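You operate a simulated robot arm through the tools that you are given. There is no shell and no other tool.

You are at the controls of a simulated robot arm. One attempt, no reset.

JOB
Take station three off the air and park its hose.
Fine: valve off, bleed to zero, then free the coupler and stand it in the holder; push the latch home again.

It is judged by the outcome, as a careful person would: the job done as asked, and still so three seconds after it is handed in. It fails if anything else is knocked over, pushed out of place, dropped, spilled or broken.

ROBOT AND FRAMES
A 6-joint arm with a two-finger parallel gripper, fixed in place. Base frame: the origin is at the foot of the arm, x ahead of it, y to its left, z up. Lengths are in m, angles in degrees, forces in N, time in s.
With the tool pointing down near the work surface it reaches from about 0.28 to 0.64 m from the base axis. Its first joint turns from -115.0 to 115.0 degrees. Payload 3.43 kg.
Tool frame: the origin (TCP) lies between the finger pads and is the grasp point; the fingertips stand 0.034 m ahead of it; z points along the fingers, y is the line along which they close. Largest opening 0.128 m; finger width 0.024, thickness 0.012; the body of the gripper, 0.048 by 0.13 m, starts 0.096 m behind the TCP.
Orientation is that of the tool frame in the base frame, as a unit quaternion [w, x, y, z]. With the fingers straight down and closing along the base's y, the tool's x points along the base's -x, its y along +y and its z along -z.

CONTROLS
- The arm moves only by the tool send_rows. Its argument "commands" is one flat list of numbers, 7 for each row, row after row: the gripper command, from -1 (fully open) to 1 (shut), values between in proportion, then the shift along the tool's x, y, z in mm, then the turn, a rotation vector about the tool's x, y, z in degrees. In form: [fingers, x, y, z, rx, ry, rz, fingers, x, y, z, rx, ry, rz, ...]. A call has 1 to 20 rows; each row shifts and turns the commanded pose from where the row before left it, along the tool's axes as they then stand. A row lasts 0.2 s, in which the tool goes at most 0.05 m and 8.6 degrees; a call with a longer step from one row to the next is refused whole, and so is a gripper value outside its range. Where a pose cannot be reached the arm comes as near as it can. A force on the tool above 50 N (or 10 N above the force at the start of the call, whichever is more), or a blocked arm, ends the call early, and 0.2 s more pass. Each finger travels about 0.153 m/s and halts on what it meets, pressing with about 28 N; the grip force reading is that of the motor and also rises with nothing between the fingers. The clock runs only during rows and for 0.2 s after the last one: add rows that do not move to give the fingers time. The reply holds the time, the measured pose of the TCP, the force on the tool along the base axes, the opening and the grip force, in the units named above and with some noise, with the torque about the TCP (base axes, N m) and any sound that the robot's microphone picked up.
- Cameras (640 x 400 px; columns grow to the right, rows downward): "scene" is fixed at [0.055, -0.6407, 1.3326]; the picture's right is [0.95, -0.30, 0.00], its down [-0.25, -0.81, -0.53] and it looks along [0.16, 0.50, -0.85] (base axes); focal length 247 px, centre (320, 200). "wrist" rides on the gripper at [0.076, -0.011, -0.16] in the tool frame; the picture's right is [0.15, 0.99, 0.00], its down [-0.88, 0.13, -0.46] and it looks along [-0.45, 0.07, 0.89] (tool axes); focal length 234 px, centre (320, 200).
- capture(camera): a new picture of that camera. It takes no simulated time.
- move_column(by): slides the trunk up (or, below 0, down) by that many m; the arm rides with it, the base frame stays. It gives what a move gives, with no picture.
- probe_pixels(camera, pixels): for up to 12 pixels [column, row] of the newest picture of that camera ("zoom" is the newest enlarged one), the place [x, y, z] in the base frame of the surface seen there, good to about 0.002 m, but the place of the scene camera against the robot may be out by one fixed shift of up to 0.012 m in any direction. It takes no simulated time.
- close_up(camera, box): a new picture of the part [left, top, right, bottom] of that camera's present view, enlarged. It takes no simulated time.
- job_done(): hands the job in; it is judged then, once.

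Unless the task says otherwise, let go and move clear before handing in.

The tools are called after ">>>" by a JSON object that holds its "fn" and its "kwargs". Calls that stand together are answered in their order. send_rows: Moves the arm, as the interface text tells. Its arguments: {"type":"object","properties":{"commands":{"type":"array"}},"required":["commands"]} The other tools are called the same way: move_column (by) slides the trunk up or down; capture (camera) takes a picture; probe_pixels (camera, pixels) gives the place of the surface under pixels of a picture; close_up (camera, box) takes an enlarged picture of a part of a camera's view; job_done () hands the job in.

At the start:

```text
t: 0.0
tool_pos: [0.1046, -0.3793, 1.0522]
ee_rot: [0.0, 0.0, 1.0, 0.0]
ft_force: [0.4, -1.2, -0.5]
torque: [0.01, -0.03, 0.01]
gripper_width: 0.1283
grasp_force: 0.0
trunk travel left (down, up): [-0.825, 0.165]
```

scene: 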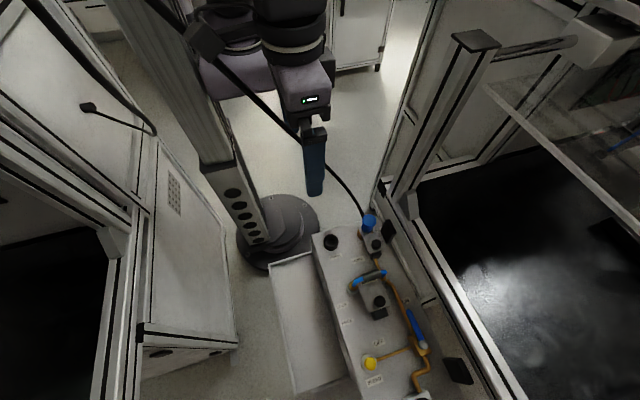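
wrist: 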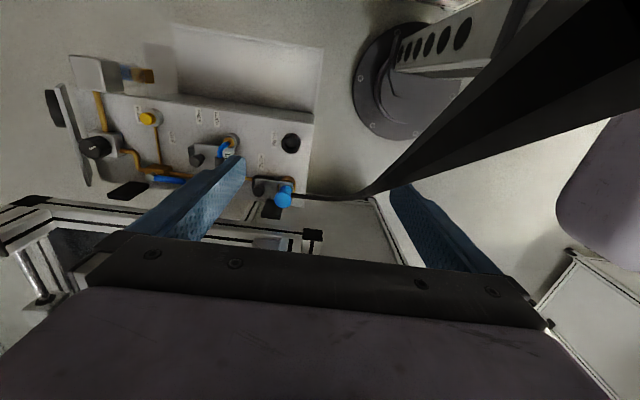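

The scene shows a bench panel at about (370, 310) with a blue coupler/hose at (370, 225), a blue hose loop at (368, 278), a yellow button at (370, 363) and a blue valve handle at (415, 325). I'll look closer before I move.

>>> {"fn": "close_up", "kwargs": {"camera": "scene", "box": [300, 200, 500, 325]}}

>>> {"fn": "close_up", "kwargs": {"camera": "wrist", "box": [40, 40, 340, 228]}}

>>> {"fn": "close_up", "kwargs": {"camera": "scene", "box": [300, 290, 476, 400]}}

```text
3.20 times, centred on (400, 262) of scene
```

zoom: 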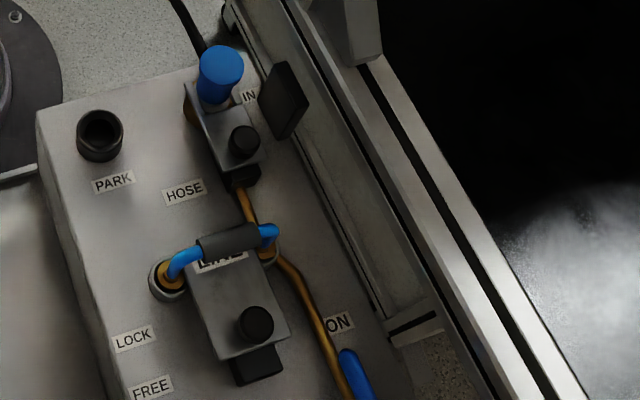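

```text
2.13 times, centred on (190, 134) of wrist
```

zoom: 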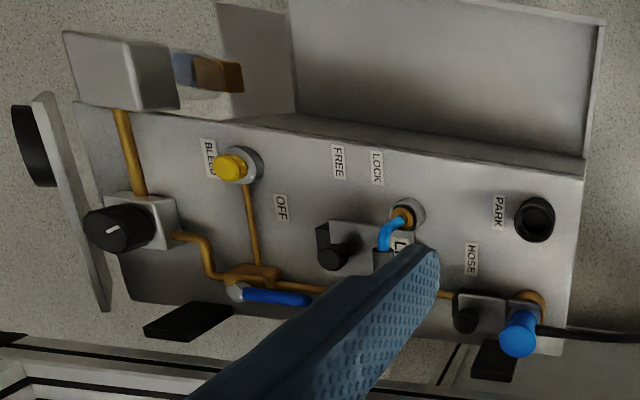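

```text
3.64 times, centred on (388, 345) of scene
```

zoom: 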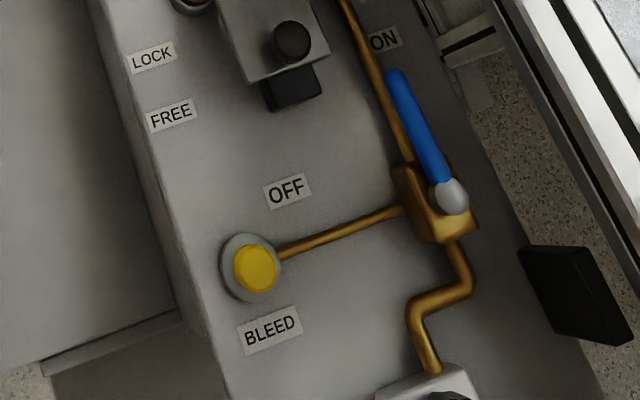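

The panel has these labels: PARK, HOSE, LINE, LOCK/FREE, ON/OFF and BLEED. I'll probe the main features to get positions.

>>> {"fn": "probe_pixels", "kwargs": {"camera": "zoom", "pixels": [[250, 265], [232, 265], [395, 80], [450, 195], [430, 190], [290, 40], [290, 90], [285, 190], [170, 115], [150, 55], [380, 40], [565, 290]]}}

>>> {"fn": "probe_pixels", "kwargs": {"camera": "scene", "pixels": [[331, 242], [369, 219], [376, 244], [368, 278], [352, 287], [379, 302], [358, 258], [316, 240], [389, 231], [379, 317], [365, 235], [350, 330]]}}

```text
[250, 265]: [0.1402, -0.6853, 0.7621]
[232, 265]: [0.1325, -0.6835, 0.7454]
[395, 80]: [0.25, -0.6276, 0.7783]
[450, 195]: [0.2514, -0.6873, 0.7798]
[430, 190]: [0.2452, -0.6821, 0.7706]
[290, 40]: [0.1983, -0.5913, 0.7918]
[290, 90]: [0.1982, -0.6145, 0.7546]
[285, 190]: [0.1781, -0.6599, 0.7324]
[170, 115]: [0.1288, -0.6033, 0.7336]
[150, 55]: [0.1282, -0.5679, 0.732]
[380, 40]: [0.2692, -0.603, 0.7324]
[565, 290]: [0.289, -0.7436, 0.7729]
```

```text
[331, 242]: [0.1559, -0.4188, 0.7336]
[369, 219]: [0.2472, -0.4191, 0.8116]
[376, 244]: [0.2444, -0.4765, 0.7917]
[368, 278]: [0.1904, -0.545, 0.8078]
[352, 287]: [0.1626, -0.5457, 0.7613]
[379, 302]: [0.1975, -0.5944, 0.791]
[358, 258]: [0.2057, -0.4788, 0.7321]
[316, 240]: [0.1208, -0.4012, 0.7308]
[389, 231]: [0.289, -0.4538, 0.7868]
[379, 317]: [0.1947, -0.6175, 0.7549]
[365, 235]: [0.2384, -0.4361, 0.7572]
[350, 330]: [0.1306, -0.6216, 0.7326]
```

Panel top is at z≈0.732. The wrist view shows a dial at (97,147) and a grey box at (95,75) at the far end, so I'll zoom in there.

>>> {"fn": "close_up", "kwargs": {"camera": "wrist", "box": [30, 40, 190, 140]}}

>>> {"fn": "close_up", "kwargs": {"camera": "wrist", "box": [30, 110, 190, 210]}}

>>> {"fn": "close_up", "kwargs": {"camera": "wrist", "box": [180, 120, 340, 220]}}

>>> {"fn": "capture", "kwargs": {"camera": "wrist"}}

>>> {"fn": "probe_pixels", "kwargs": {"camera": "wrist", "pixels": [[97, 147], [95, 72], [125, 75], [145, 75], [150, 118], [290, 143], [283, 197], [258, 190], [170, 180], [130, 190], [55, 108], [196, 157]]}}

```text
4.00 times, centred on (110, 90) of wrist
```

zoom: 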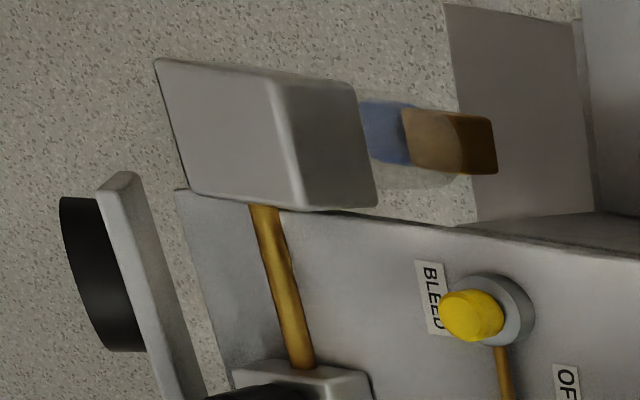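

```text
4.00 times, centred on (110, 160) of wrist
```

zoom: 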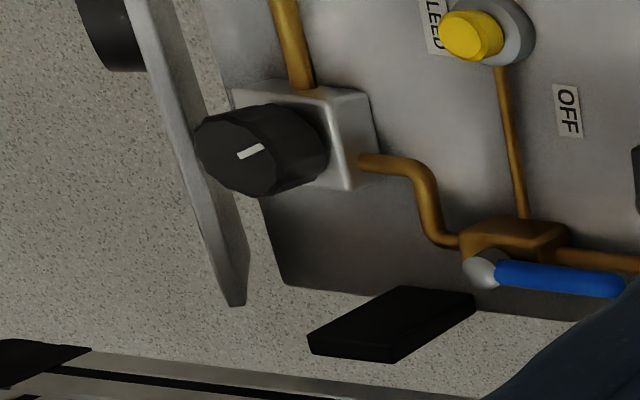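

```text
4.00 times, centred on (260, 170) of wrist
```

zoom: 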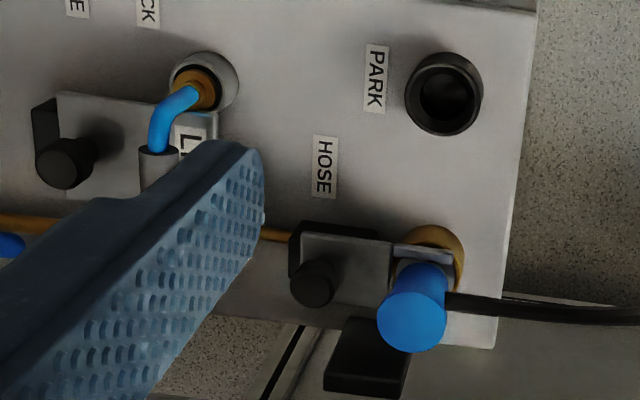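

```text
taken
```

wrist: 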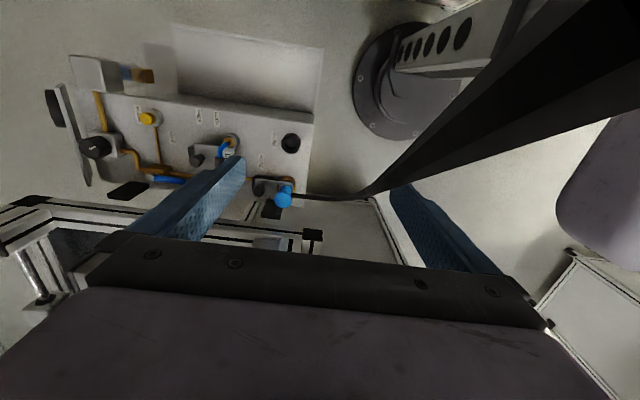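

```text
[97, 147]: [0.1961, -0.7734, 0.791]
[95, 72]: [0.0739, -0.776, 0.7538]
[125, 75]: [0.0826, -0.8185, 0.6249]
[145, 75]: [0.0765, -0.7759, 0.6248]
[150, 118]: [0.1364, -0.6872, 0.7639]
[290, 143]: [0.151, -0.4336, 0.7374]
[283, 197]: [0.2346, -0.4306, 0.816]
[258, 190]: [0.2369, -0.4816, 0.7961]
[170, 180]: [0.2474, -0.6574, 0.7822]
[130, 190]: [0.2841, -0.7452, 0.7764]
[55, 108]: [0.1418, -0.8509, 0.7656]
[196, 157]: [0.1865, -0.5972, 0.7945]
```

The black hose runs from the blue plug at IN up past the arm. I'll probe the hose along its length so I can keep clear of it.

>>> {"fn": "probe_pixels", "kwargs": {"camera": "wrist", "pixels": [[310, 196], [350, 198], [372, 190], [400, 170], [450, 125], [500, 80], [560, 40], [610, 60]]}}

>>> {"fn": "probe_pixels", "kwargs": {"camera": "scene", "pixels": [[365, 212], [350, 188], [335, 168], [290, 125], [250, 85], [205, 40], [150, 3], [90, 107], [140, 122], [315, 160], [470, 40]]}}

>>> {"fn": "close_up", "kwargs": {"camera": "scene", "box": [130, 0, 450, 200]}}

```text
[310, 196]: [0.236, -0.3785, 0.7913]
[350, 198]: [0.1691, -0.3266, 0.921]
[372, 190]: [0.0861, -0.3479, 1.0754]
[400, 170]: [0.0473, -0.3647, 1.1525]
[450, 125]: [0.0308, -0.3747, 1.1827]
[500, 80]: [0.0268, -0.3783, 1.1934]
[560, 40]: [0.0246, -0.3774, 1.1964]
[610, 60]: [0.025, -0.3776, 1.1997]
```

```text
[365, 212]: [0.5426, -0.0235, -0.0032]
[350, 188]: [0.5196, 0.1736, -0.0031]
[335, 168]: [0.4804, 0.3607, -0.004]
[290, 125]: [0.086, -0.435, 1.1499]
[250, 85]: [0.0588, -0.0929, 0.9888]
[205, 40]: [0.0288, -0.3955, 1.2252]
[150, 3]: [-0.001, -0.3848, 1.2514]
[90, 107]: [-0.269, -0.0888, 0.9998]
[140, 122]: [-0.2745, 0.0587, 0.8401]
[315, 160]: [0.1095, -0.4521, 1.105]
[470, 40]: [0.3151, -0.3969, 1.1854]
```

```text
2.00 times, centred on (290, 100) of scene
```

zoom: 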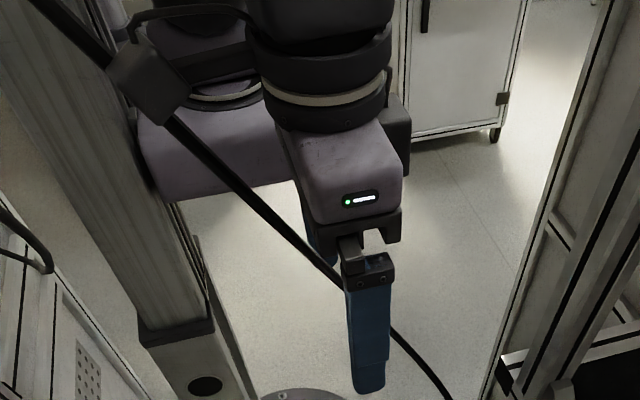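

The hose passes between the open fingers, through about (0.10, -0.345, 1.05), and there is a post near scene (470,40) at x≈0.315. Before leaving the hose I'll map the posts on the right.

>>> {"fn": "capture", "kwargs": {"camera": "scene"}}

>>> {"fn": "probe_pixels", "kwargs": {"camera": "scene", "pixels": [[455, 45], [495, 45], [440, 120], [405, 180], [385, 185], [410, 200], [430, 290], [450, 280], [480, 340], [570, 40], [590, 150], [412, 120]]}}

>>> {"fn": "probe_pixels", "kwargs": {"camera": "scene", "pixels": [[400, 240], [420, 300], [388, 225], [460, 370], [415, 395], [300, 300], [280, 330], [290, 255], [500, 390], [380, 215], [520, 250], [560, 330]]}}

```text
taken
```

scene: 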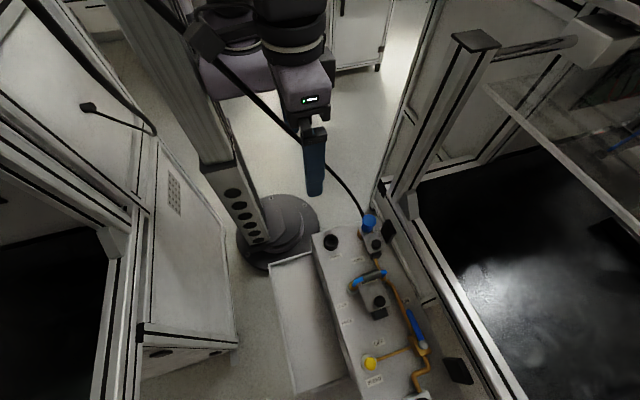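

```text
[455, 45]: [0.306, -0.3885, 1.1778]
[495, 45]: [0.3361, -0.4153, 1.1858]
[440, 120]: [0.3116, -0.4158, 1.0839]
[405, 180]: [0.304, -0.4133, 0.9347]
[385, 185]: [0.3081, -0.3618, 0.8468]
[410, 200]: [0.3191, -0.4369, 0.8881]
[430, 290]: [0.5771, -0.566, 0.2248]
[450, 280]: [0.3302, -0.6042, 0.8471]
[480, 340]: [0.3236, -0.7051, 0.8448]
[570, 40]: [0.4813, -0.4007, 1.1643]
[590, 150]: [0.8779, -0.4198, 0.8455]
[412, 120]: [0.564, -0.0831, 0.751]
```

```text
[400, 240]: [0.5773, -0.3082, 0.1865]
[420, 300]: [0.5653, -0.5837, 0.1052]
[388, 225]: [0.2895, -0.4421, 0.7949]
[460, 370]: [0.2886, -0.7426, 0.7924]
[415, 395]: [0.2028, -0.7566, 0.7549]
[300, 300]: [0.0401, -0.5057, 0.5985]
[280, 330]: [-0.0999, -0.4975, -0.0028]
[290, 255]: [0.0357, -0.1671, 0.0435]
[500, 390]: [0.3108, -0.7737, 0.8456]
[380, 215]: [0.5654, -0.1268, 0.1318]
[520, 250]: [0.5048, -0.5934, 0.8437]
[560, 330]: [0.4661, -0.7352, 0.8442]
```

A post stands at x 0.305–0.34, y≈-0.41, up to z 1.18, and a rail tops out at z 0.845 for x>0.305. I'll slip the fingers off the hose by moving +x and up, in small steps.

>>> {"fn": "send_rows", "kwargs": {"commands": [-1, -20, 0, -10, 0, 0, 0, -1, -20, 0, -10, 0, 0, 0, -1, -20, 0, -10, 0, 0, 0, -1, -20, 0, -10, 0, 0, 0]}}

>>> {"fn": "capture", "kwargs": {"camera": "scene"}}

>>> {"fn": "capture", "kwargs": {"camera": "wrist"}}

```text
t: 1.0
tool_pos: [0.185, -0.3797, 1.0912]
ee_rot: [0.0, 0.0, 1.0, 0.0]
ft_force: [0.0, 0.3, 0.2]
torque: [0.02, 0.02, -0.01]
gripper_width: 0.1281
grasp_force: 0.1
trunk travel left (down, up): [-0.825, 0.165]
```

```text
taken
```

scene: 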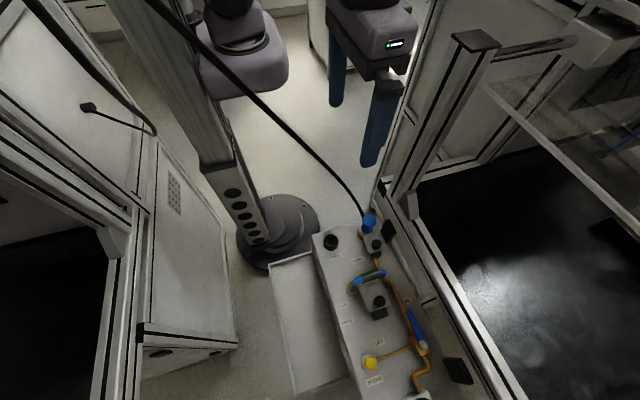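

```text
taken
```

wrist: 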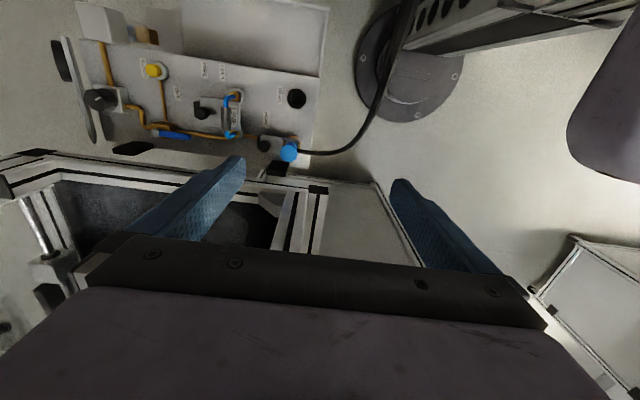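

The fingers are off the hose with no force, and the hose still hangs undisturbed. I'll zoom in on the panel from this new wrist view.

>>> {"fn": "close_up", "kwargs": {"camera": "wrist", "box": [180, 60, 340, 160]}}

>>> {"fn": "probe_pixels", "kwargs": {"camera": "scene", "pixels": [[355, 200], [335, 175], [310, 145], [285, 122], [260, 100], [230, 73], [205, 45], [175, 20]]}}

>>> {"fn": "close_up", "kwargs": {"camera": "wrist", "box": [40, 0, 200, 160]}}

```text
4.00 times, centred on (260, 110) of wrist
```

zoom: 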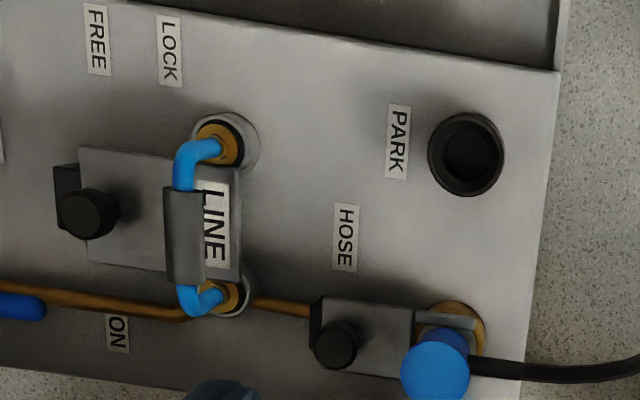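

```text
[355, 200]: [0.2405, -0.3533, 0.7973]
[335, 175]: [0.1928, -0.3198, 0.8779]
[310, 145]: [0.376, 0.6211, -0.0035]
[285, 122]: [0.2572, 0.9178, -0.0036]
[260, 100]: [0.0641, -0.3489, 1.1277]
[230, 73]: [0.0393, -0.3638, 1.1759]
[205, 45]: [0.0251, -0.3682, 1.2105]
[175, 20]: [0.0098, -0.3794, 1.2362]
```

```text
2.50 times, centred on (120, 80) of wrist
```

zoom: 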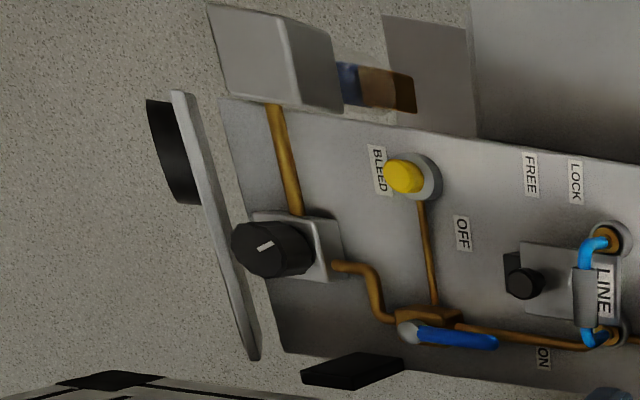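

The HOSE plug at IN has its own slide latch with a knob at zoom (335,345), and the LINE jumper is a separate fitting. I'll move out above the panel to get a better view of everything, including any gauge.

>>> {"fn": "send_rows", "kwargs": {"commands": [-1, 0, -40, -5, 0, 0, 0, -1, 0, -40, -5, 0, 0, 0, -1, 0, -40, -5, 0, 0, 0, -1, 10, -40, -5, 0, 0, 0, -1, 10, -40, 0, 0, 0, 0]}}

>>> {"fn": "capture", "kwargs": {"camera": "scene"}}

>>> {"fn": "capture", "kwargs": {"camera": "wrist"}}

```text
t: 2.2
tool_pos: [0.1635, -0.5527, 1.1073]
ee_rot: [0.0, 0.0, 1.0, 0.0]
ft_force: [1.1, 0.5, 0.4]
torque: [-0.07, 0.01, 0.01]
gripper_width: 0.1278
grasp_force: 0.1
out of reach, approached as far as the arm can: row 5
trunk travel left (down, up): [-0.825, 0.165]
```

```text
taken
```

scene: 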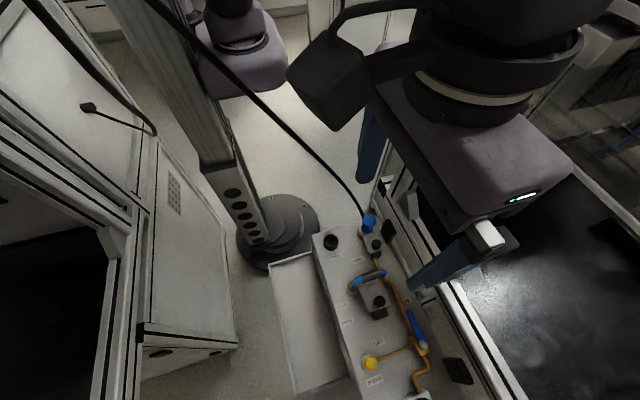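

```text
taken
```

wrist: 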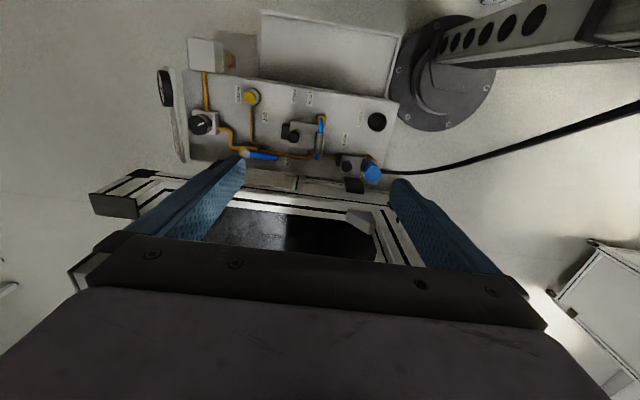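

The wrist view now shows a gauge-like disc at (167,88) and a dial at (200,123). Row 5 was out of reach at z=1.107, so I'll zoom here first.

>>> {"fn": "close_up", "kwargs": {"camera": "wrist", "box": [145, 30, 273, 110]}}

>>> {"fn": "close_up", "kwargs": {"camera": "wrist", "box": [180, 80, 308, 170]}}

>>> {"fn": "close_up", "kwargs": {"camera": "wrist", "box": [275, 90, 403, 180]}}

>>> {"fn": "probe_pixels", "kwargs": {"camera": "wrist", "pixels": [[165, 88], [160, 72], [172, 100], [200, 123], [195, 55], [176, 130], [215, 60], [371, 173], [347, 166], [376, 122], [388, 125], [376, 112]]}}

```text
5.00 times, centred on (209, 70) of wrist
```

zoom: 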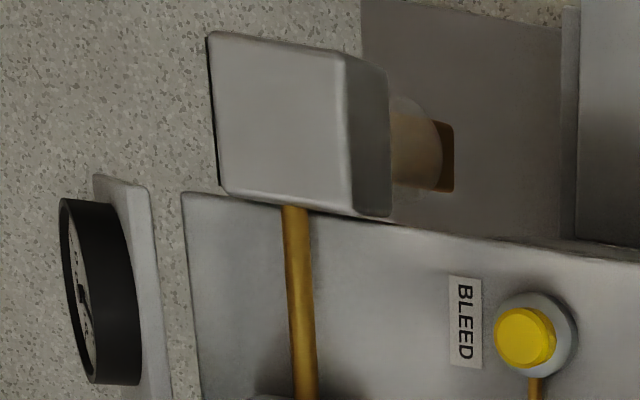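

```text
4.44 times, centred on (244, 125) of wrist
```

zoom: 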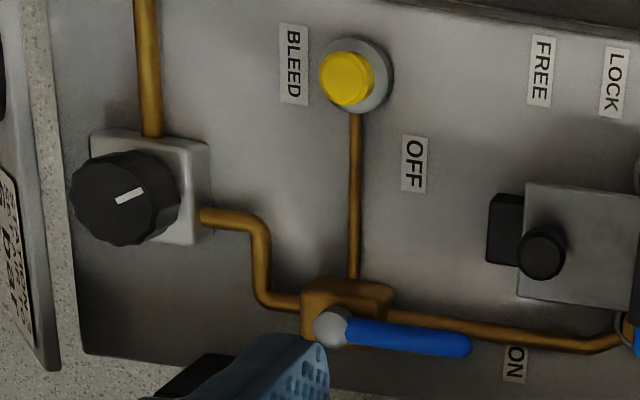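

```text
4.44 times, centred on (339, 135) of wrist
```

zoom: 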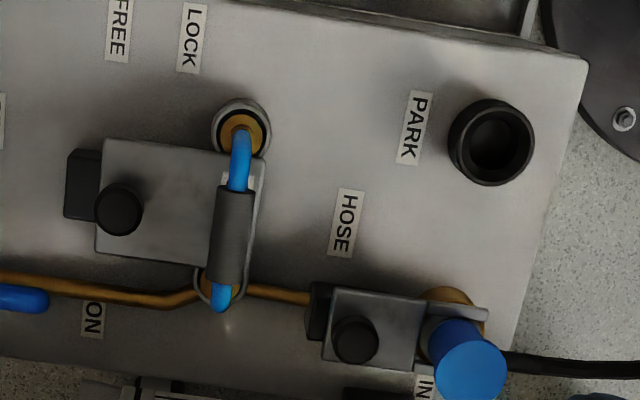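

```text
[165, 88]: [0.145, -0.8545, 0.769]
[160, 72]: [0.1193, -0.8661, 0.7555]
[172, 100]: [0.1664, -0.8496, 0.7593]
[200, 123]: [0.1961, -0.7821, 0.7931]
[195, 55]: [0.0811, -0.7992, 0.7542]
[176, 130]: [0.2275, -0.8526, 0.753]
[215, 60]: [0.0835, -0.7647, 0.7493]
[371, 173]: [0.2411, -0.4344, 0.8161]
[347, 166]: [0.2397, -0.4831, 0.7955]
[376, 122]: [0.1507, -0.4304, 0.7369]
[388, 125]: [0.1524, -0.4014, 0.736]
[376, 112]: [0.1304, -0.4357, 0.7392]
```

The gauge sits at about (0.145, -0.866, 0.757) facing -y, and its plate reads "STATION …". I'll read that plate, then come lower to test the reach.

>>> {"fn": "close_up", "kwargs": {"camera": "wrist", "box": [155, 60, 219, 165]}}

>>> {"fn": "send_rows", "kwargs": {"commands": [-1, 0, 0, 40, 0, 0, 0, -1, 0, 0, 40, 0, 0, 0, -1, 0, 0, 40, 0, 0, 0, -1, 10, -20, 0, 0, 0, 0, -1, 0, -20, 0, 0, 0, 0]}}

>>> {"fn": "capture", "kwargs": {"camera": "scene"}}

>>> {"fn": "capture", "kwargs": {"camera": "wrist"}}

```text
3.81 times, centred on (187, 112) of wrist
```

zoom: 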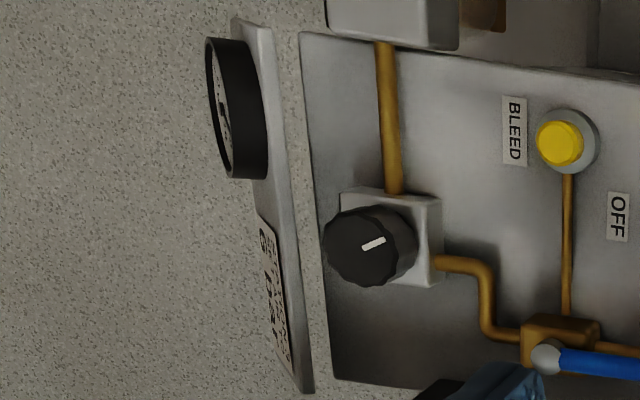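

```text
t: 3.4
tool_pos: [0.1526, -0.5889, 0.9857]
ee_rot: [-0.001, -0.001, 1.0, 0.0]
ft_force: [-0.1, 0.7, 0.0]
torque: [-0.01, 0.01, -0.03]
gripper_width: 0.128
grasp_force: 0.0
out of reach, approached as far as the arm can: row 5
trunk travel left (down, up): [-0.825, 0.165]
```

```text
taken
```

scene: 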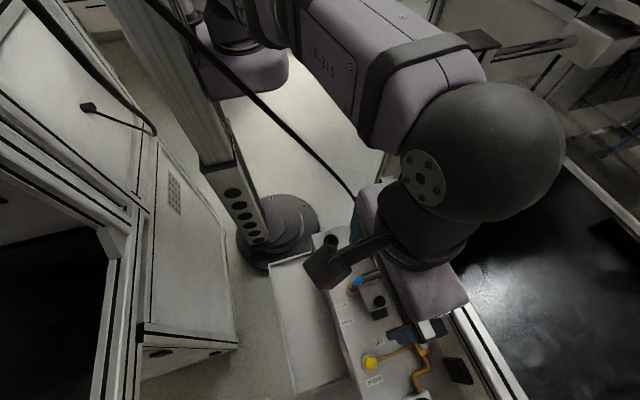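

```text
taken
```

wrist: 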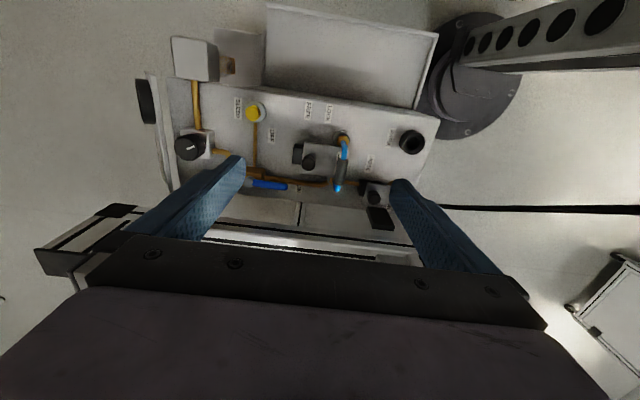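

The reach is about 0.61 m at this height, so I'll need to tilt the tool outward for the far valve and bleed button. I'll zoom in on the LINE/HOSE latches and gauge from here.

>>> {"fn": "close_up", "kwargs": {"camera": "wrist", "box": [280, 90, 440, 230]}}

>>> {"fn": "probe_pixels", "kwargs": {"camera": "zoom", "pixels": [[320, 60], [100, 60]]}}

>>> {"fn": "close_up", "kwargs": {"camera": "wrist", "box": [130, 60, 300, 200]}}

```text
2.86 times, centred on (360, 160) of wrist
```

zoom: 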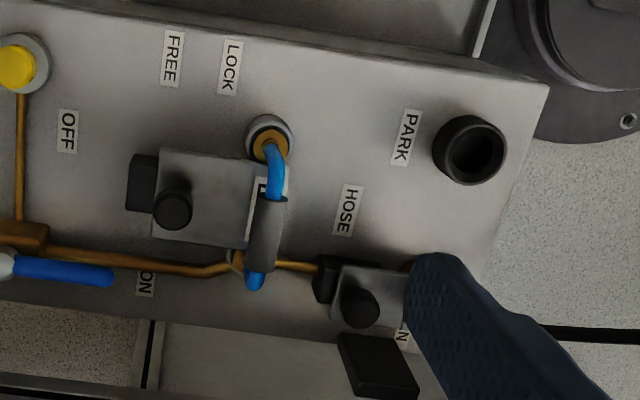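

```text
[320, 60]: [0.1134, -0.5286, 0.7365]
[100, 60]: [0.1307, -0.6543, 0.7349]
```

```text
2.86 times, centred on (215, 130) of wrist
```

zoom: 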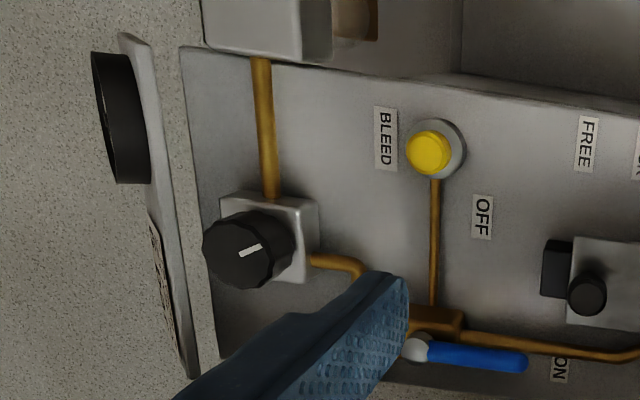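

The supply runs valve, then pipe, then HOSE IN, and LINE is a separate two-ended jumper that won't fit PARK. So the coupler to move is the blue plug at IN, and I'll go nearer it for a clear look at its latch.

>>> {"fn": "send_rows", "kwargs": {"commands": [-1, 0, 30, 0, 0, 0, 0, -1, 0, 40, 0, 0, 0, 0, -1, -10, 40, 10, 0, 0, 0, -1, -10, 20, 20, 0, 0, 0]}}

>>> {"fn": "capture", "kwargs": {"camera": "wrist"}}

>>> {"fn": "capture", "kwargs": {"camera": "scene"}}

```text
t: 4.4
tool_pos: [0.1735, -0.4577, 0.9555]
ee_rot: [0.0, 0.001, 1.0, -0.001]
ft_force: [0.4, 0.5, 0.8]
torque: [-0.01, 0.0, -0.01]
gripper_width: 0.128
grasp_force: 0.1
trunk travel left (down, up): [-0.825, 0.165]
```

```text
taken
```

wrist: 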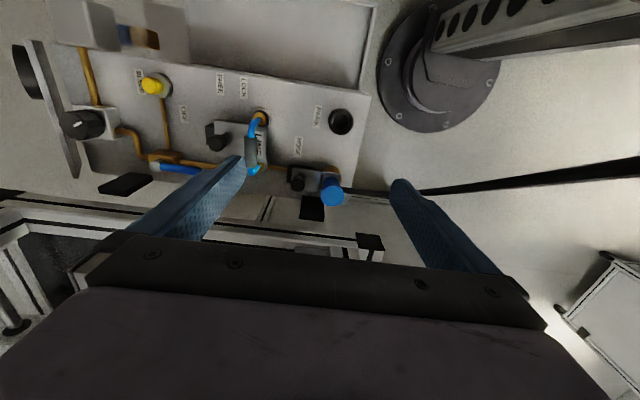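

```text
taken
```

scene: 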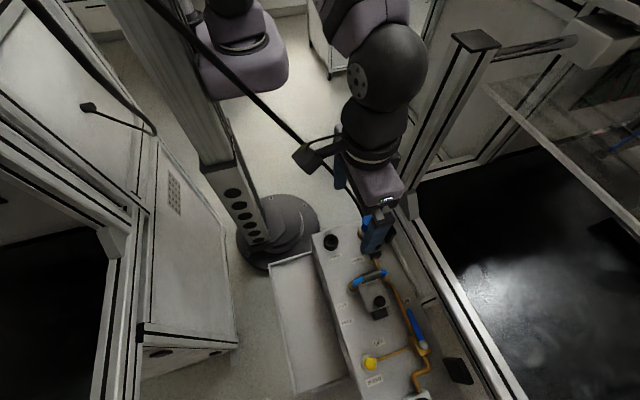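

>>> {"fn": "close_up", "kwargs": {"camera": "wrist", "box": [270, 130, 382, 220]}}

>>> {"fn": "close_up", "kwargs": {"camera": "wrist", "box": [190, 80, 302, 180]}}

```text
4.44 times, centred on (326, 175) of wrist
```

zoom: 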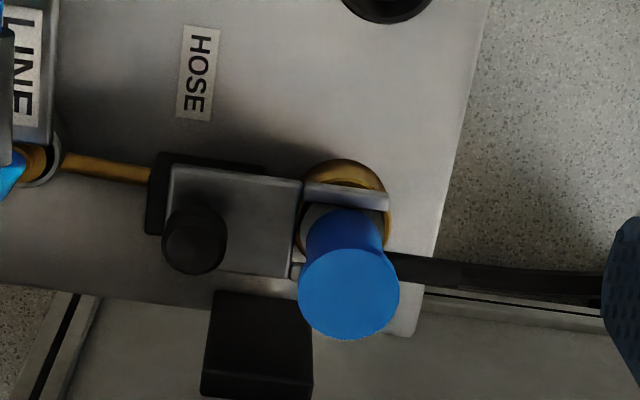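

```text
4.00 times, centred on (246, 130) of wrist
```

zoom: 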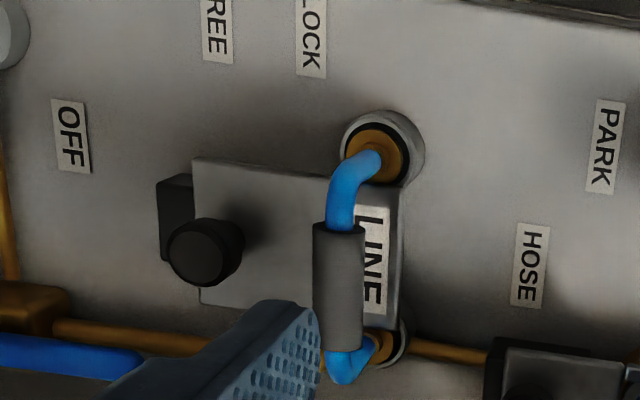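

The HOSE latch is a fork plate whose prongs hold the plug's neck, with the knob at its -y end. I'll probe its details.

>>> {"fn": "close_up", "kwargs": {"camera": "wrist", "box": [270, 130, 382, 220]}}

>>> {"fn": "probe_pixels", "kwargs": {"camera": "zoom", "pixels": [[348, 295], [345, 232], [195, 250], [205, 225], [180, 175], [295, 185], [380, 198], [345, 170], [155, 170], [285, 268], [315, 190], [160, 235]]}}

>>> {"fn": "probe_pixels", "kwargs": {"camera": "zoom", "pixels": [[310, 290], [390, 300], [350, 335], [430, 262], [430, 285], [520, 275], [225, 270], [330, 260], [260, 200], [260, 350], [168, 245], [222, 245]]}}

```text
4.44 times, centred on (326, 175) of wrist
```

zoom: 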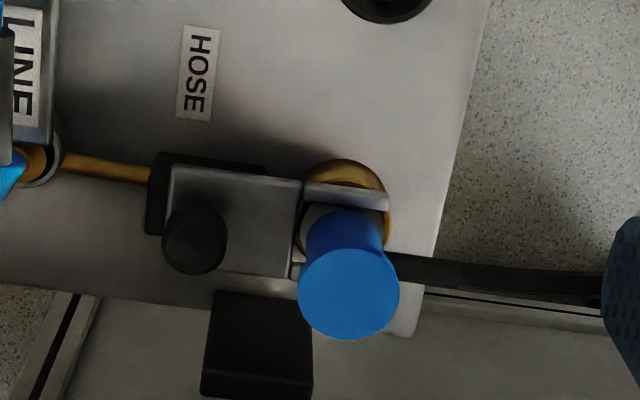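

```text
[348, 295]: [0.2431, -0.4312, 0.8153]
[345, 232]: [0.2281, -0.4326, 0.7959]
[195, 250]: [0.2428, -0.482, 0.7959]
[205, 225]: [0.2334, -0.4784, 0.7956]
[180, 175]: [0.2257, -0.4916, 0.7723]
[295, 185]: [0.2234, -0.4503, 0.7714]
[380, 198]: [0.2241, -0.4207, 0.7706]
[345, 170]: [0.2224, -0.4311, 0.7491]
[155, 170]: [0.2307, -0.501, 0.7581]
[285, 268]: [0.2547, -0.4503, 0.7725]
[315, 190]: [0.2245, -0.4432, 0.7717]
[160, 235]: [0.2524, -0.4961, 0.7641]
```

```text
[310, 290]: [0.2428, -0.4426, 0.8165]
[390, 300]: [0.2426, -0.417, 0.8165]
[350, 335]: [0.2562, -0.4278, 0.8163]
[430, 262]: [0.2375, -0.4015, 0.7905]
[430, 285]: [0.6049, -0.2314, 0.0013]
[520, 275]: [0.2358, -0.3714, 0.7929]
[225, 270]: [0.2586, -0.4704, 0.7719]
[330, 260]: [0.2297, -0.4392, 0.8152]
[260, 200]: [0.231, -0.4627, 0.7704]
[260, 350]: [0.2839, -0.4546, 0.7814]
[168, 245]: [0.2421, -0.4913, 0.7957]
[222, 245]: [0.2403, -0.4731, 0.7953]
```

The plug top is at (0.242, -0.430, 0.816), the latch knob at (0.241, -0.482, 0.796) and the plate at z 0.772. Before swinging out to the valve I'll measure how far the arm's own links stand out toward the post.

>>> {"fn": "probe_pixels", "kwargs": {"camera": "scene", "pixels": [[385, 65], [425, 65], [355, 65], [385, 105], [375, 130], [360, 150], [370, 180], [375, 20], [405, 20], [340, 20], [405, 125], [310, 155]]}}

>>> {"fn": "probe_pixels", "kwargs": {"camera": "wrist", "pixels": [[370, 240], [385, 245], [345, 250], [300, 240], [258, 160], [250, 172], [262, 150], [180, 168], [205, 165], [130, 132], [155, 85], [340, 122]]}}

```text
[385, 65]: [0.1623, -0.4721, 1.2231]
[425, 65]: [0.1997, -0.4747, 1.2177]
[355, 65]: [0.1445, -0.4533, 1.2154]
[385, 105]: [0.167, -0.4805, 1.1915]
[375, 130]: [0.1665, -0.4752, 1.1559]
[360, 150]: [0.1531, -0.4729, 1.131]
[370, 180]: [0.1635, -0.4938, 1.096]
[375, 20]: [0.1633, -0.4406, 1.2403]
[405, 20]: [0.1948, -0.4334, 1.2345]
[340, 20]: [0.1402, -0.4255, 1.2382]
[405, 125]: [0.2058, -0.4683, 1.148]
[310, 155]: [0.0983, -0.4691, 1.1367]
```

```text
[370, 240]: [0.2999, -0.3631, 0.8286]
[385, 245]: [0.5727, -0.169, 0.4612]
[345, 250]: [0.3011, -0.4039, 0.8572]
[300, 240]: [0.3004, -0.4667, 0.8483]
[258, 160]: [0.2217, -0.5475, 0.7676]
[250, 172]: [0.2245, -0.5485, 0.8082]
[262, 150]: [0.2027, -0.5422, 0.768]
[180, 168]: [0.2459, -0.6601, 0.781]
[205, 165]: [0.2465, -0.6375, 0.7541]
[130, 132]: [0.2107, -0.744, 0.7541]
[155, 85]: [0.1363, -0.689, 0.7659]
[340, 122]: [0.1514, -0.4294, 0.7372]
```

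The wrist links stay within about ±0.04 m of the tool line, so there is room beside the post and rail (x≥0.300). I'll close the fingers, move out over the LINE area and tilt the tool 30° outward.

>>> {"fn": "send_rows", "kwargs": {"commands": [1, 0, -40, 0, 0, 0, 0, 1, 0, -40, 0, 0, 0, 0, 1, 0, -30, 0, 0, 0, 0, 1, 0, 0, 0, 7.5, 0, 0, 1, 0, 0, 0, 7.5, 0, 0, 1, 0, 0, 0, 7.5, 0, 0, 1, 0, 0, 0, 7.5, 0, 0]}}

>>> {"fn": "capture", "kwargs": {"camera": "scene"}}

>>> {"fn": "capture", "kwargs": {"camera": "wrist"}}

```text
t: 6.0
tool_pos: [0.1732, -0.5683, 0.9566]
ee_rot: [0.0, 0.0, 0.966, -0.259]
ft_force: [0.0, 0.6, 0.6]
torque: [-0.02, -0.02, 0.03]
gripper_width: 0.0
grasp_force: 28.3
trunk travel left (down, up): [-0.825, 0.165]
```

```text
taken
```

scene: 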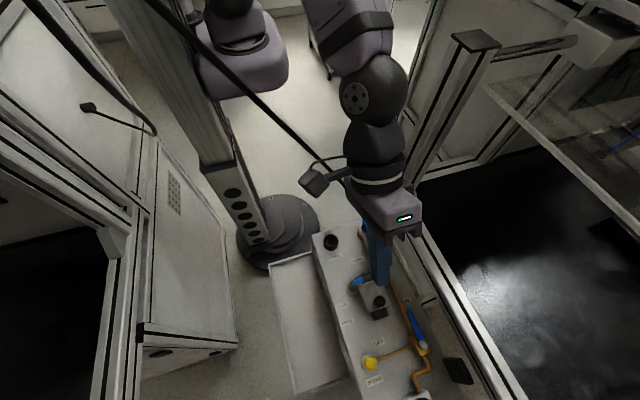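

```text
taken
```

wrist: 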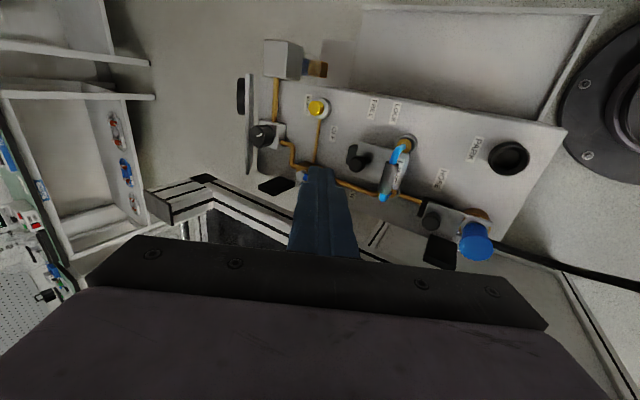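

The tilt worked and the area is clear. Next I'll put the closed fingertips just above the +x side of the blue lever, hovering at about (0.270, -0.645).

>>> {"fn": "send_rows", "kwargs": {"commands": [1, -32, 0, 0, 0, 0, 0, 1, -32, 0, 0, 0, 0, 0, 1, -33, 0, 0, 0, 0, 0, 1, 0, -1.2, 38, 0, 0, 0, 1, 0, -1.2, 38, 0, 0, 0, 1, 0, -1.2, 38, 0, 0, 0, 1, 0, 0, 0, 0, 0, 0]}}

>>> {"fn": "capture", "kwargs": {"camera": "scene"}}

>>> {"fn": "capture", "kwargs": {"camera": "wrist"}}

```text
t: 7.6
tool_pos: [0.2705, -0.6293, 0.8594]
ee_rot: [0.001, 0.001, 0.966, -0.26]
ft_force: [-0.2, 0.0, 0.3]
torque: [-0.03, 0.0, -0.02]
gripper_width: 0.0002
grasp_force: 27.8
trunk travel left (down, up): [-0.825, 0.165]
```

```text
taken
```

scene: 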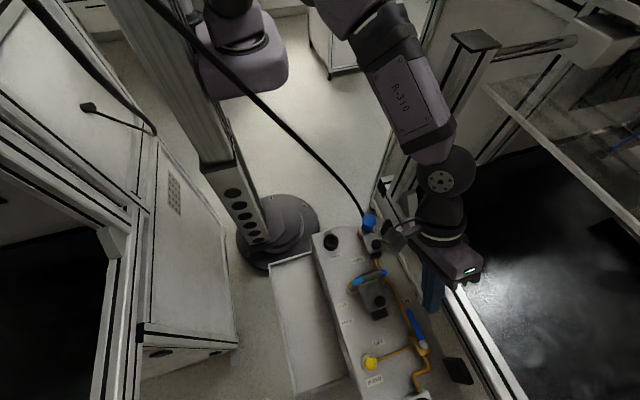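

```text
taken
```

wrist: 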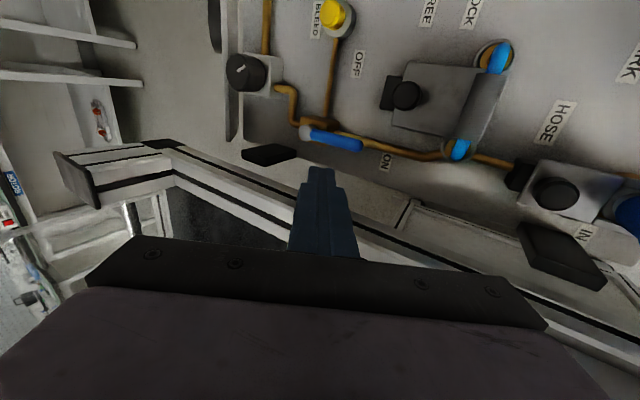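

I'm hovering beside the lever, seen at wrist (330,138). I'll probe the lever and its surroundings precisely before lowering.

>>> {"fn": "close_up", "kwargs": {"camera": "wrist", "box": [230, 90, 410, 210]}}

>>> {"fn": "probe_pixels", "kwargs": {"camera": "wrist", "pixels": [[358, 145], [335, 140], [310, 133], [303, 128], [322, 122], [400, 155], [350, 128], [360, 152], [385, 160], [345, 165], [270, 153], [322, 172]]}}

```text
3.33 times, centred on (320, 150) of wrist
```

zoom: 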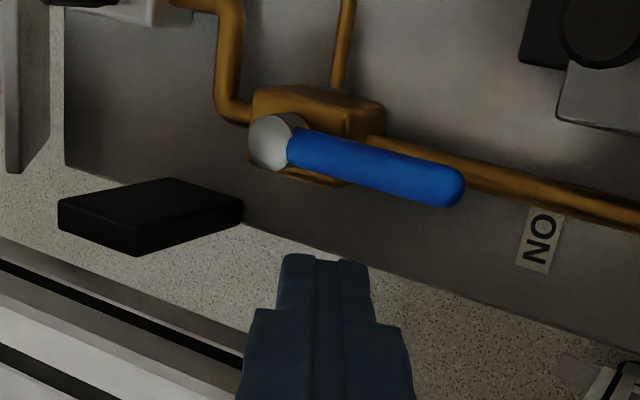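

```text
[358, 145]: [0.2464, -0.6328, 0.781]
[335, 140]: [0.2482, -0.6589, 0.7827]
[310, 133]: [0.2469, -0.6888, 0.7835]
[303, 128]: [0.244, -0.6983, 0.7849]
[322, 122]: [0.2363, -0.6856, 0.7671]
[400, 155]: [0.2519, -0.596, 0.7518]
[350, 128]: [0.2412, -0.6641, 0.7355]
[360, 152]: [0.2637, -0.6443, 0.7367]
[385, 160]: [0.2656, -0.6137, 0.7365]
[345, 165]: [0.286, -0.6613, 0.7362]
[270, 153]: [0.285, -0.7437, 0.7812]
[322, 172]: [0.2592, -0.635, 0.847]
```

The lever's centre is x≈0.247, z≈0.776, with its pivot at (0.247, -0.692) and tip at y≈-0.628. I'm lowering the fingertips straight down beside it to z≈0.767.

>>> {"fn": "send_rows", "kwargs": {"commands": [1, 0, 10.5, 18.2, 0, 0, 0, 1, 0, 10.5, 18.2, 0, 0, 0, 1, 0, 10.5, 18.2, 0, 0, 0, 1, 0, 0, 0, 0, 0, 0]}}

>>> {"fn": "close_up", "kwargs": {"camera": "wrist", "box": [220, 60, 420, 200]}}

>>> {"fn": "close_up", "kwargs": {"camera": "scene", "box": [330, 220, 490, 400]}}

```text
t: 8.6
tool_pos: [0.2717, -0.6299, 0.7968]
ee_rot: [0.0, 0.0, 0.966, -0.259]
ft_force: [-0.8, -0.1, 0.3]
torque: [-0.01, -0.03, 0.03]
gripper_width: 0.0
grasp_force: 27.9
trunk travel left (down, up): [-0.825, 0.165]
```

```text
2.86 times, centred on (320, 130) of wrist
```

zoom: 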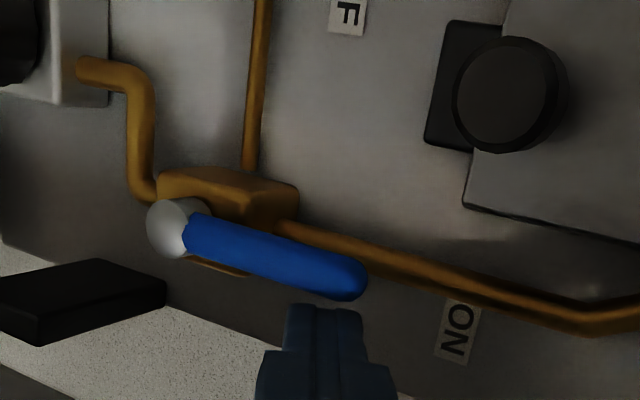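

```text
2.22 times, centred on (410, 310) of scene
```

zoom: 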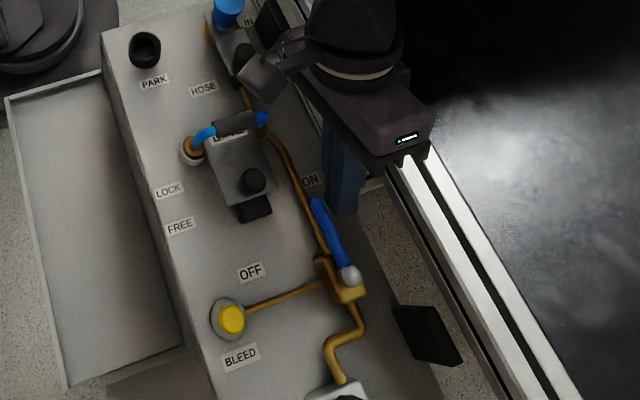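

The fingertips are beside the lever with no contact force. Now I'll sweep the lever's end around the pivot toward OFF, stopping partway to check.

>>> {"fn": "send_rows", "kwargs": {"commands": [1, 6.7, -4.3, 2.5, 0, 0, 0, 1, 8.2, 1.5, -0.9, 0, 0, 0, 1, 8.3, 1.5, -0.85, 0, 0, 0, 1, 8.3, -1, 0.6, 0, 0, 0, 1, 8.3, -1.1, 0.6, 0, 0, 0, 1, 7.5, -3.4, 2, 0, 0, 0, 1, 7.4, -3.5, 2, 0, 0, 0]}}

>>> {"fn": "close_up", "kwargs": {"camera": "wrist", "box": [220, 60, 420, 200]}}

>>> {"fn": "close_up", "kwargs": {"camera": "scene", "box": [330, 220, 490, 400]}}

```text
t: 10.2
tool_pos: [0.2138, -0.6407, 0.7954]
ee_rot: [-0.001, 0.0, 0.966, -0.259]
ft_force: [-0.3, 0.0, -1.1]
torque: [0.07, -0.01, -0.01]
gripper_width: 0.0001
grasp_force: 28.2
trunk travel left (down, up): [-0.825, 0.165]
```

```text
2.86 times, centred on (320, 130) of wrist
```

zoom: 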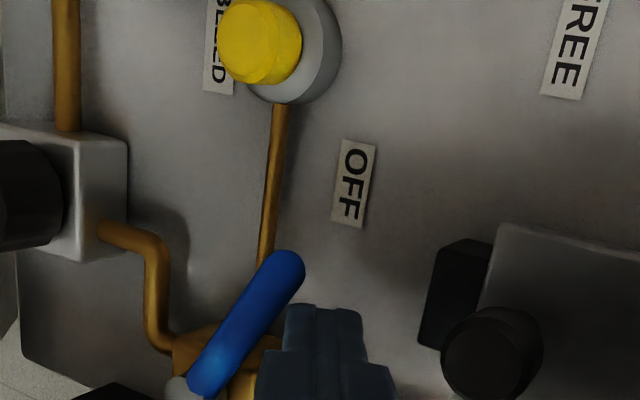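

```text
2.22 times, centred on (410, 310) of scene
```

zoom: 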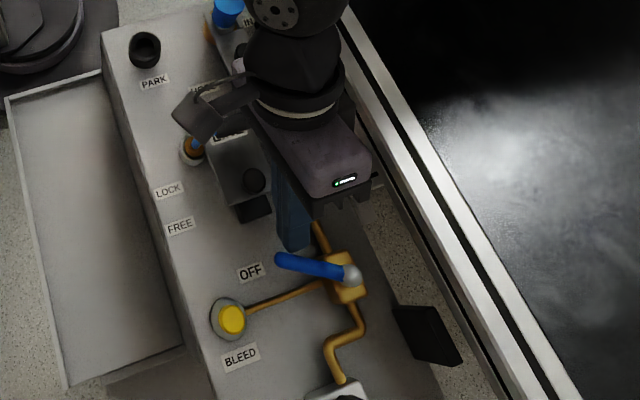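

The lever has swung about 60° toward OFF with low force. I'll continue to the end stop.

>>> {"fn": "send_rows", "kwargs": {"commands": [1, 5.6, -5.4, 3.1, 0, 0, 0, 1, 5.6, -5.5, 3.2, 0, 0, 0, 1, 3.8, -6.5, 3.75, 0, 0, 0, 1, 1, -3.5, 2, 0, 0, 0, 1, 0, -3.5, 2, 0, 0, 0]}}

>>> {"fn": "close_up", "kwargs": {"camera": "wrist", "box": [220, 60, 420, 200]}}

>>> {"fn": "close_up", "kwargs": {"camera": "scene", "box": [330, 220, 490, 400]}}

```text
t: 11.4
tool_pos: [0.1996, -0.6653, 0.7959]
ee_rot: [-0.001, 0.0, 0.966, -0.257]
ft_force: [1.0, 11.4, 1.4]
torque: [0.18, 0.0, 0.07]
gripper_width: 0.0002
grasp_force: 27.8
trunk travel left (down, up): [-0.825, 0.165]
```

```text
2.86 times, centred on (320, 130) of wrist
```

zoom: 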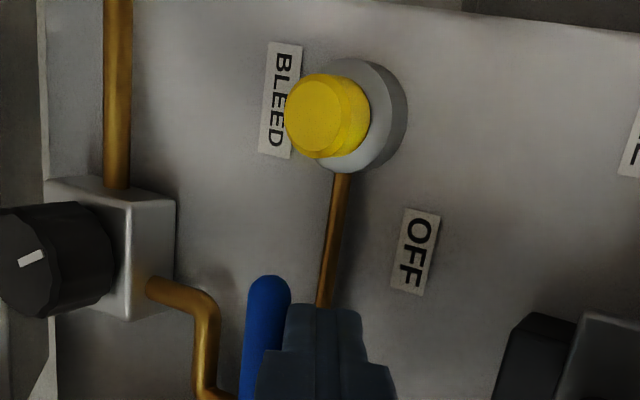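

```text
2.22 times, centred on (410, 310) of scene
```

zoom: 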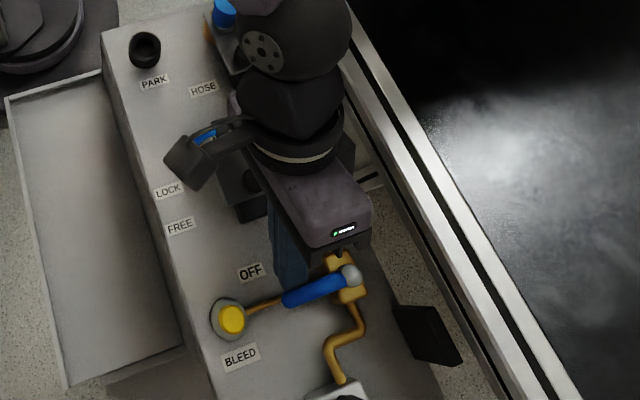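

The reaction rose to 11.4 N and the lever now lies square across the pipe, so it's at the OFF stop. I'll back away, lift, and locate the bleed button.

>>> {"fn": "send_rows", "kwargs": {"commands": [1, 0, 10.4, -6, 0, 0, 0, 1, 0, -12.5, -21.6, 0, 0, 0, 1, 0, -12.5, -21.6, 0, 0, 0, 1, 0, 0, 0, 0, 0, 0]}}

>>> {"fn": "close_up", "kwargs": {"camera": "wrist", "box": [200, 40, 440, 200]}}

>>> {"fn": "probe_pixels", "kwargs": {"camera": "zoom", "pixels": [[320, 200]]}}

>>> {"fn": "capture", "kwargs": {"camera": "wrist"}}

```text
t: 12.4
tool_pos: [0.1998, -0.6569, 0.8461]
ee_rot: [0.0, 0.0, 0.966, -0.259]
ft_force: [0.9, 0.4, -0.5]
torque: [0.01, 0.01, 0.01]
gripper_width: 0.0
grasp_force: 28.5
trunk travel left (down, up): [-0.825, 0.165]
```

```text
2.50 times, centred on (320, 120) of wrist
```

zoom: 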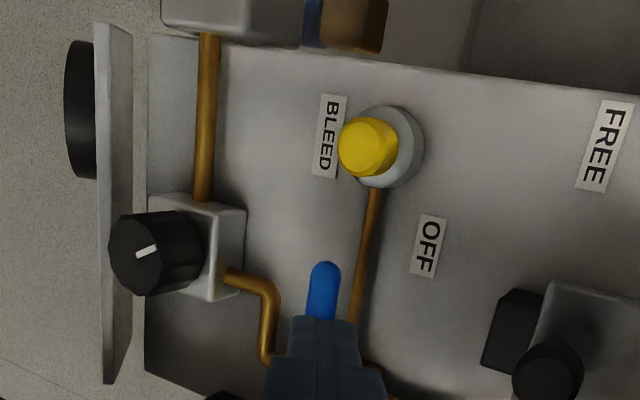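

```text
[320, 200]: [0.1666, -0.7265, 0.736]
```

```text
taken
```

wrist: 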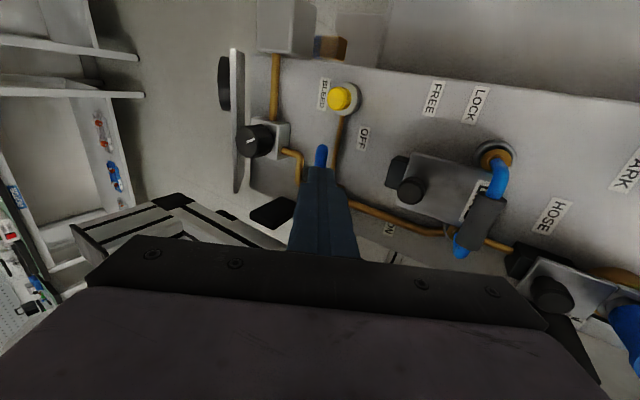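

>>> {"fn": "close_up", "kwargs": {"camera": "wrist", "box": [300, 60, 380, 130]}}

>>> {"fn": "probe_pixels", "kwargs": {"camera": "wrist", "pixels": [[338, 97], [330, 98], [347, 97], [338, 90], [336, 107], [354, 103], [352, 108], [355, 92], [355, 112], [321, 148], [321, 165], [340, 130]]}}

```text
5.71 times, centred on (340, 95) of wrist
```

zoom: 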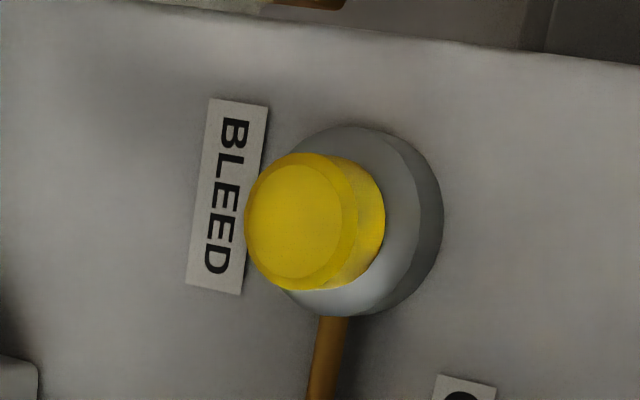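

```text
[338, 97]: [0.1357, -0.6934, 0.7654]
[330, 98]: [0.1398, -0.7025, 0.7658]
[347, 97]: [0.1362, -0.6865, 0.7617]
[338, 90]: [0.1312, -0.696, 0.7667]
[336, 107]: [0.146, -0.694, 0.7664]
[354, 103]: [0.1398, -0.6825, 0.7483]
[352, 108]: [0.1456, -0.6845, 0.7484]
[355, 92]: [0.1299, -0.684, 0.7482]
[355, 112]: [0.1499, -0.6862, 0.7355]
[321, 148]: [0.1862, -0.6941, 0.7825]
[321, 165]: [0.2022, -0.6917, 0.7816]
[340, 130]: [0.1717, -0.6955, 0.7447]
```

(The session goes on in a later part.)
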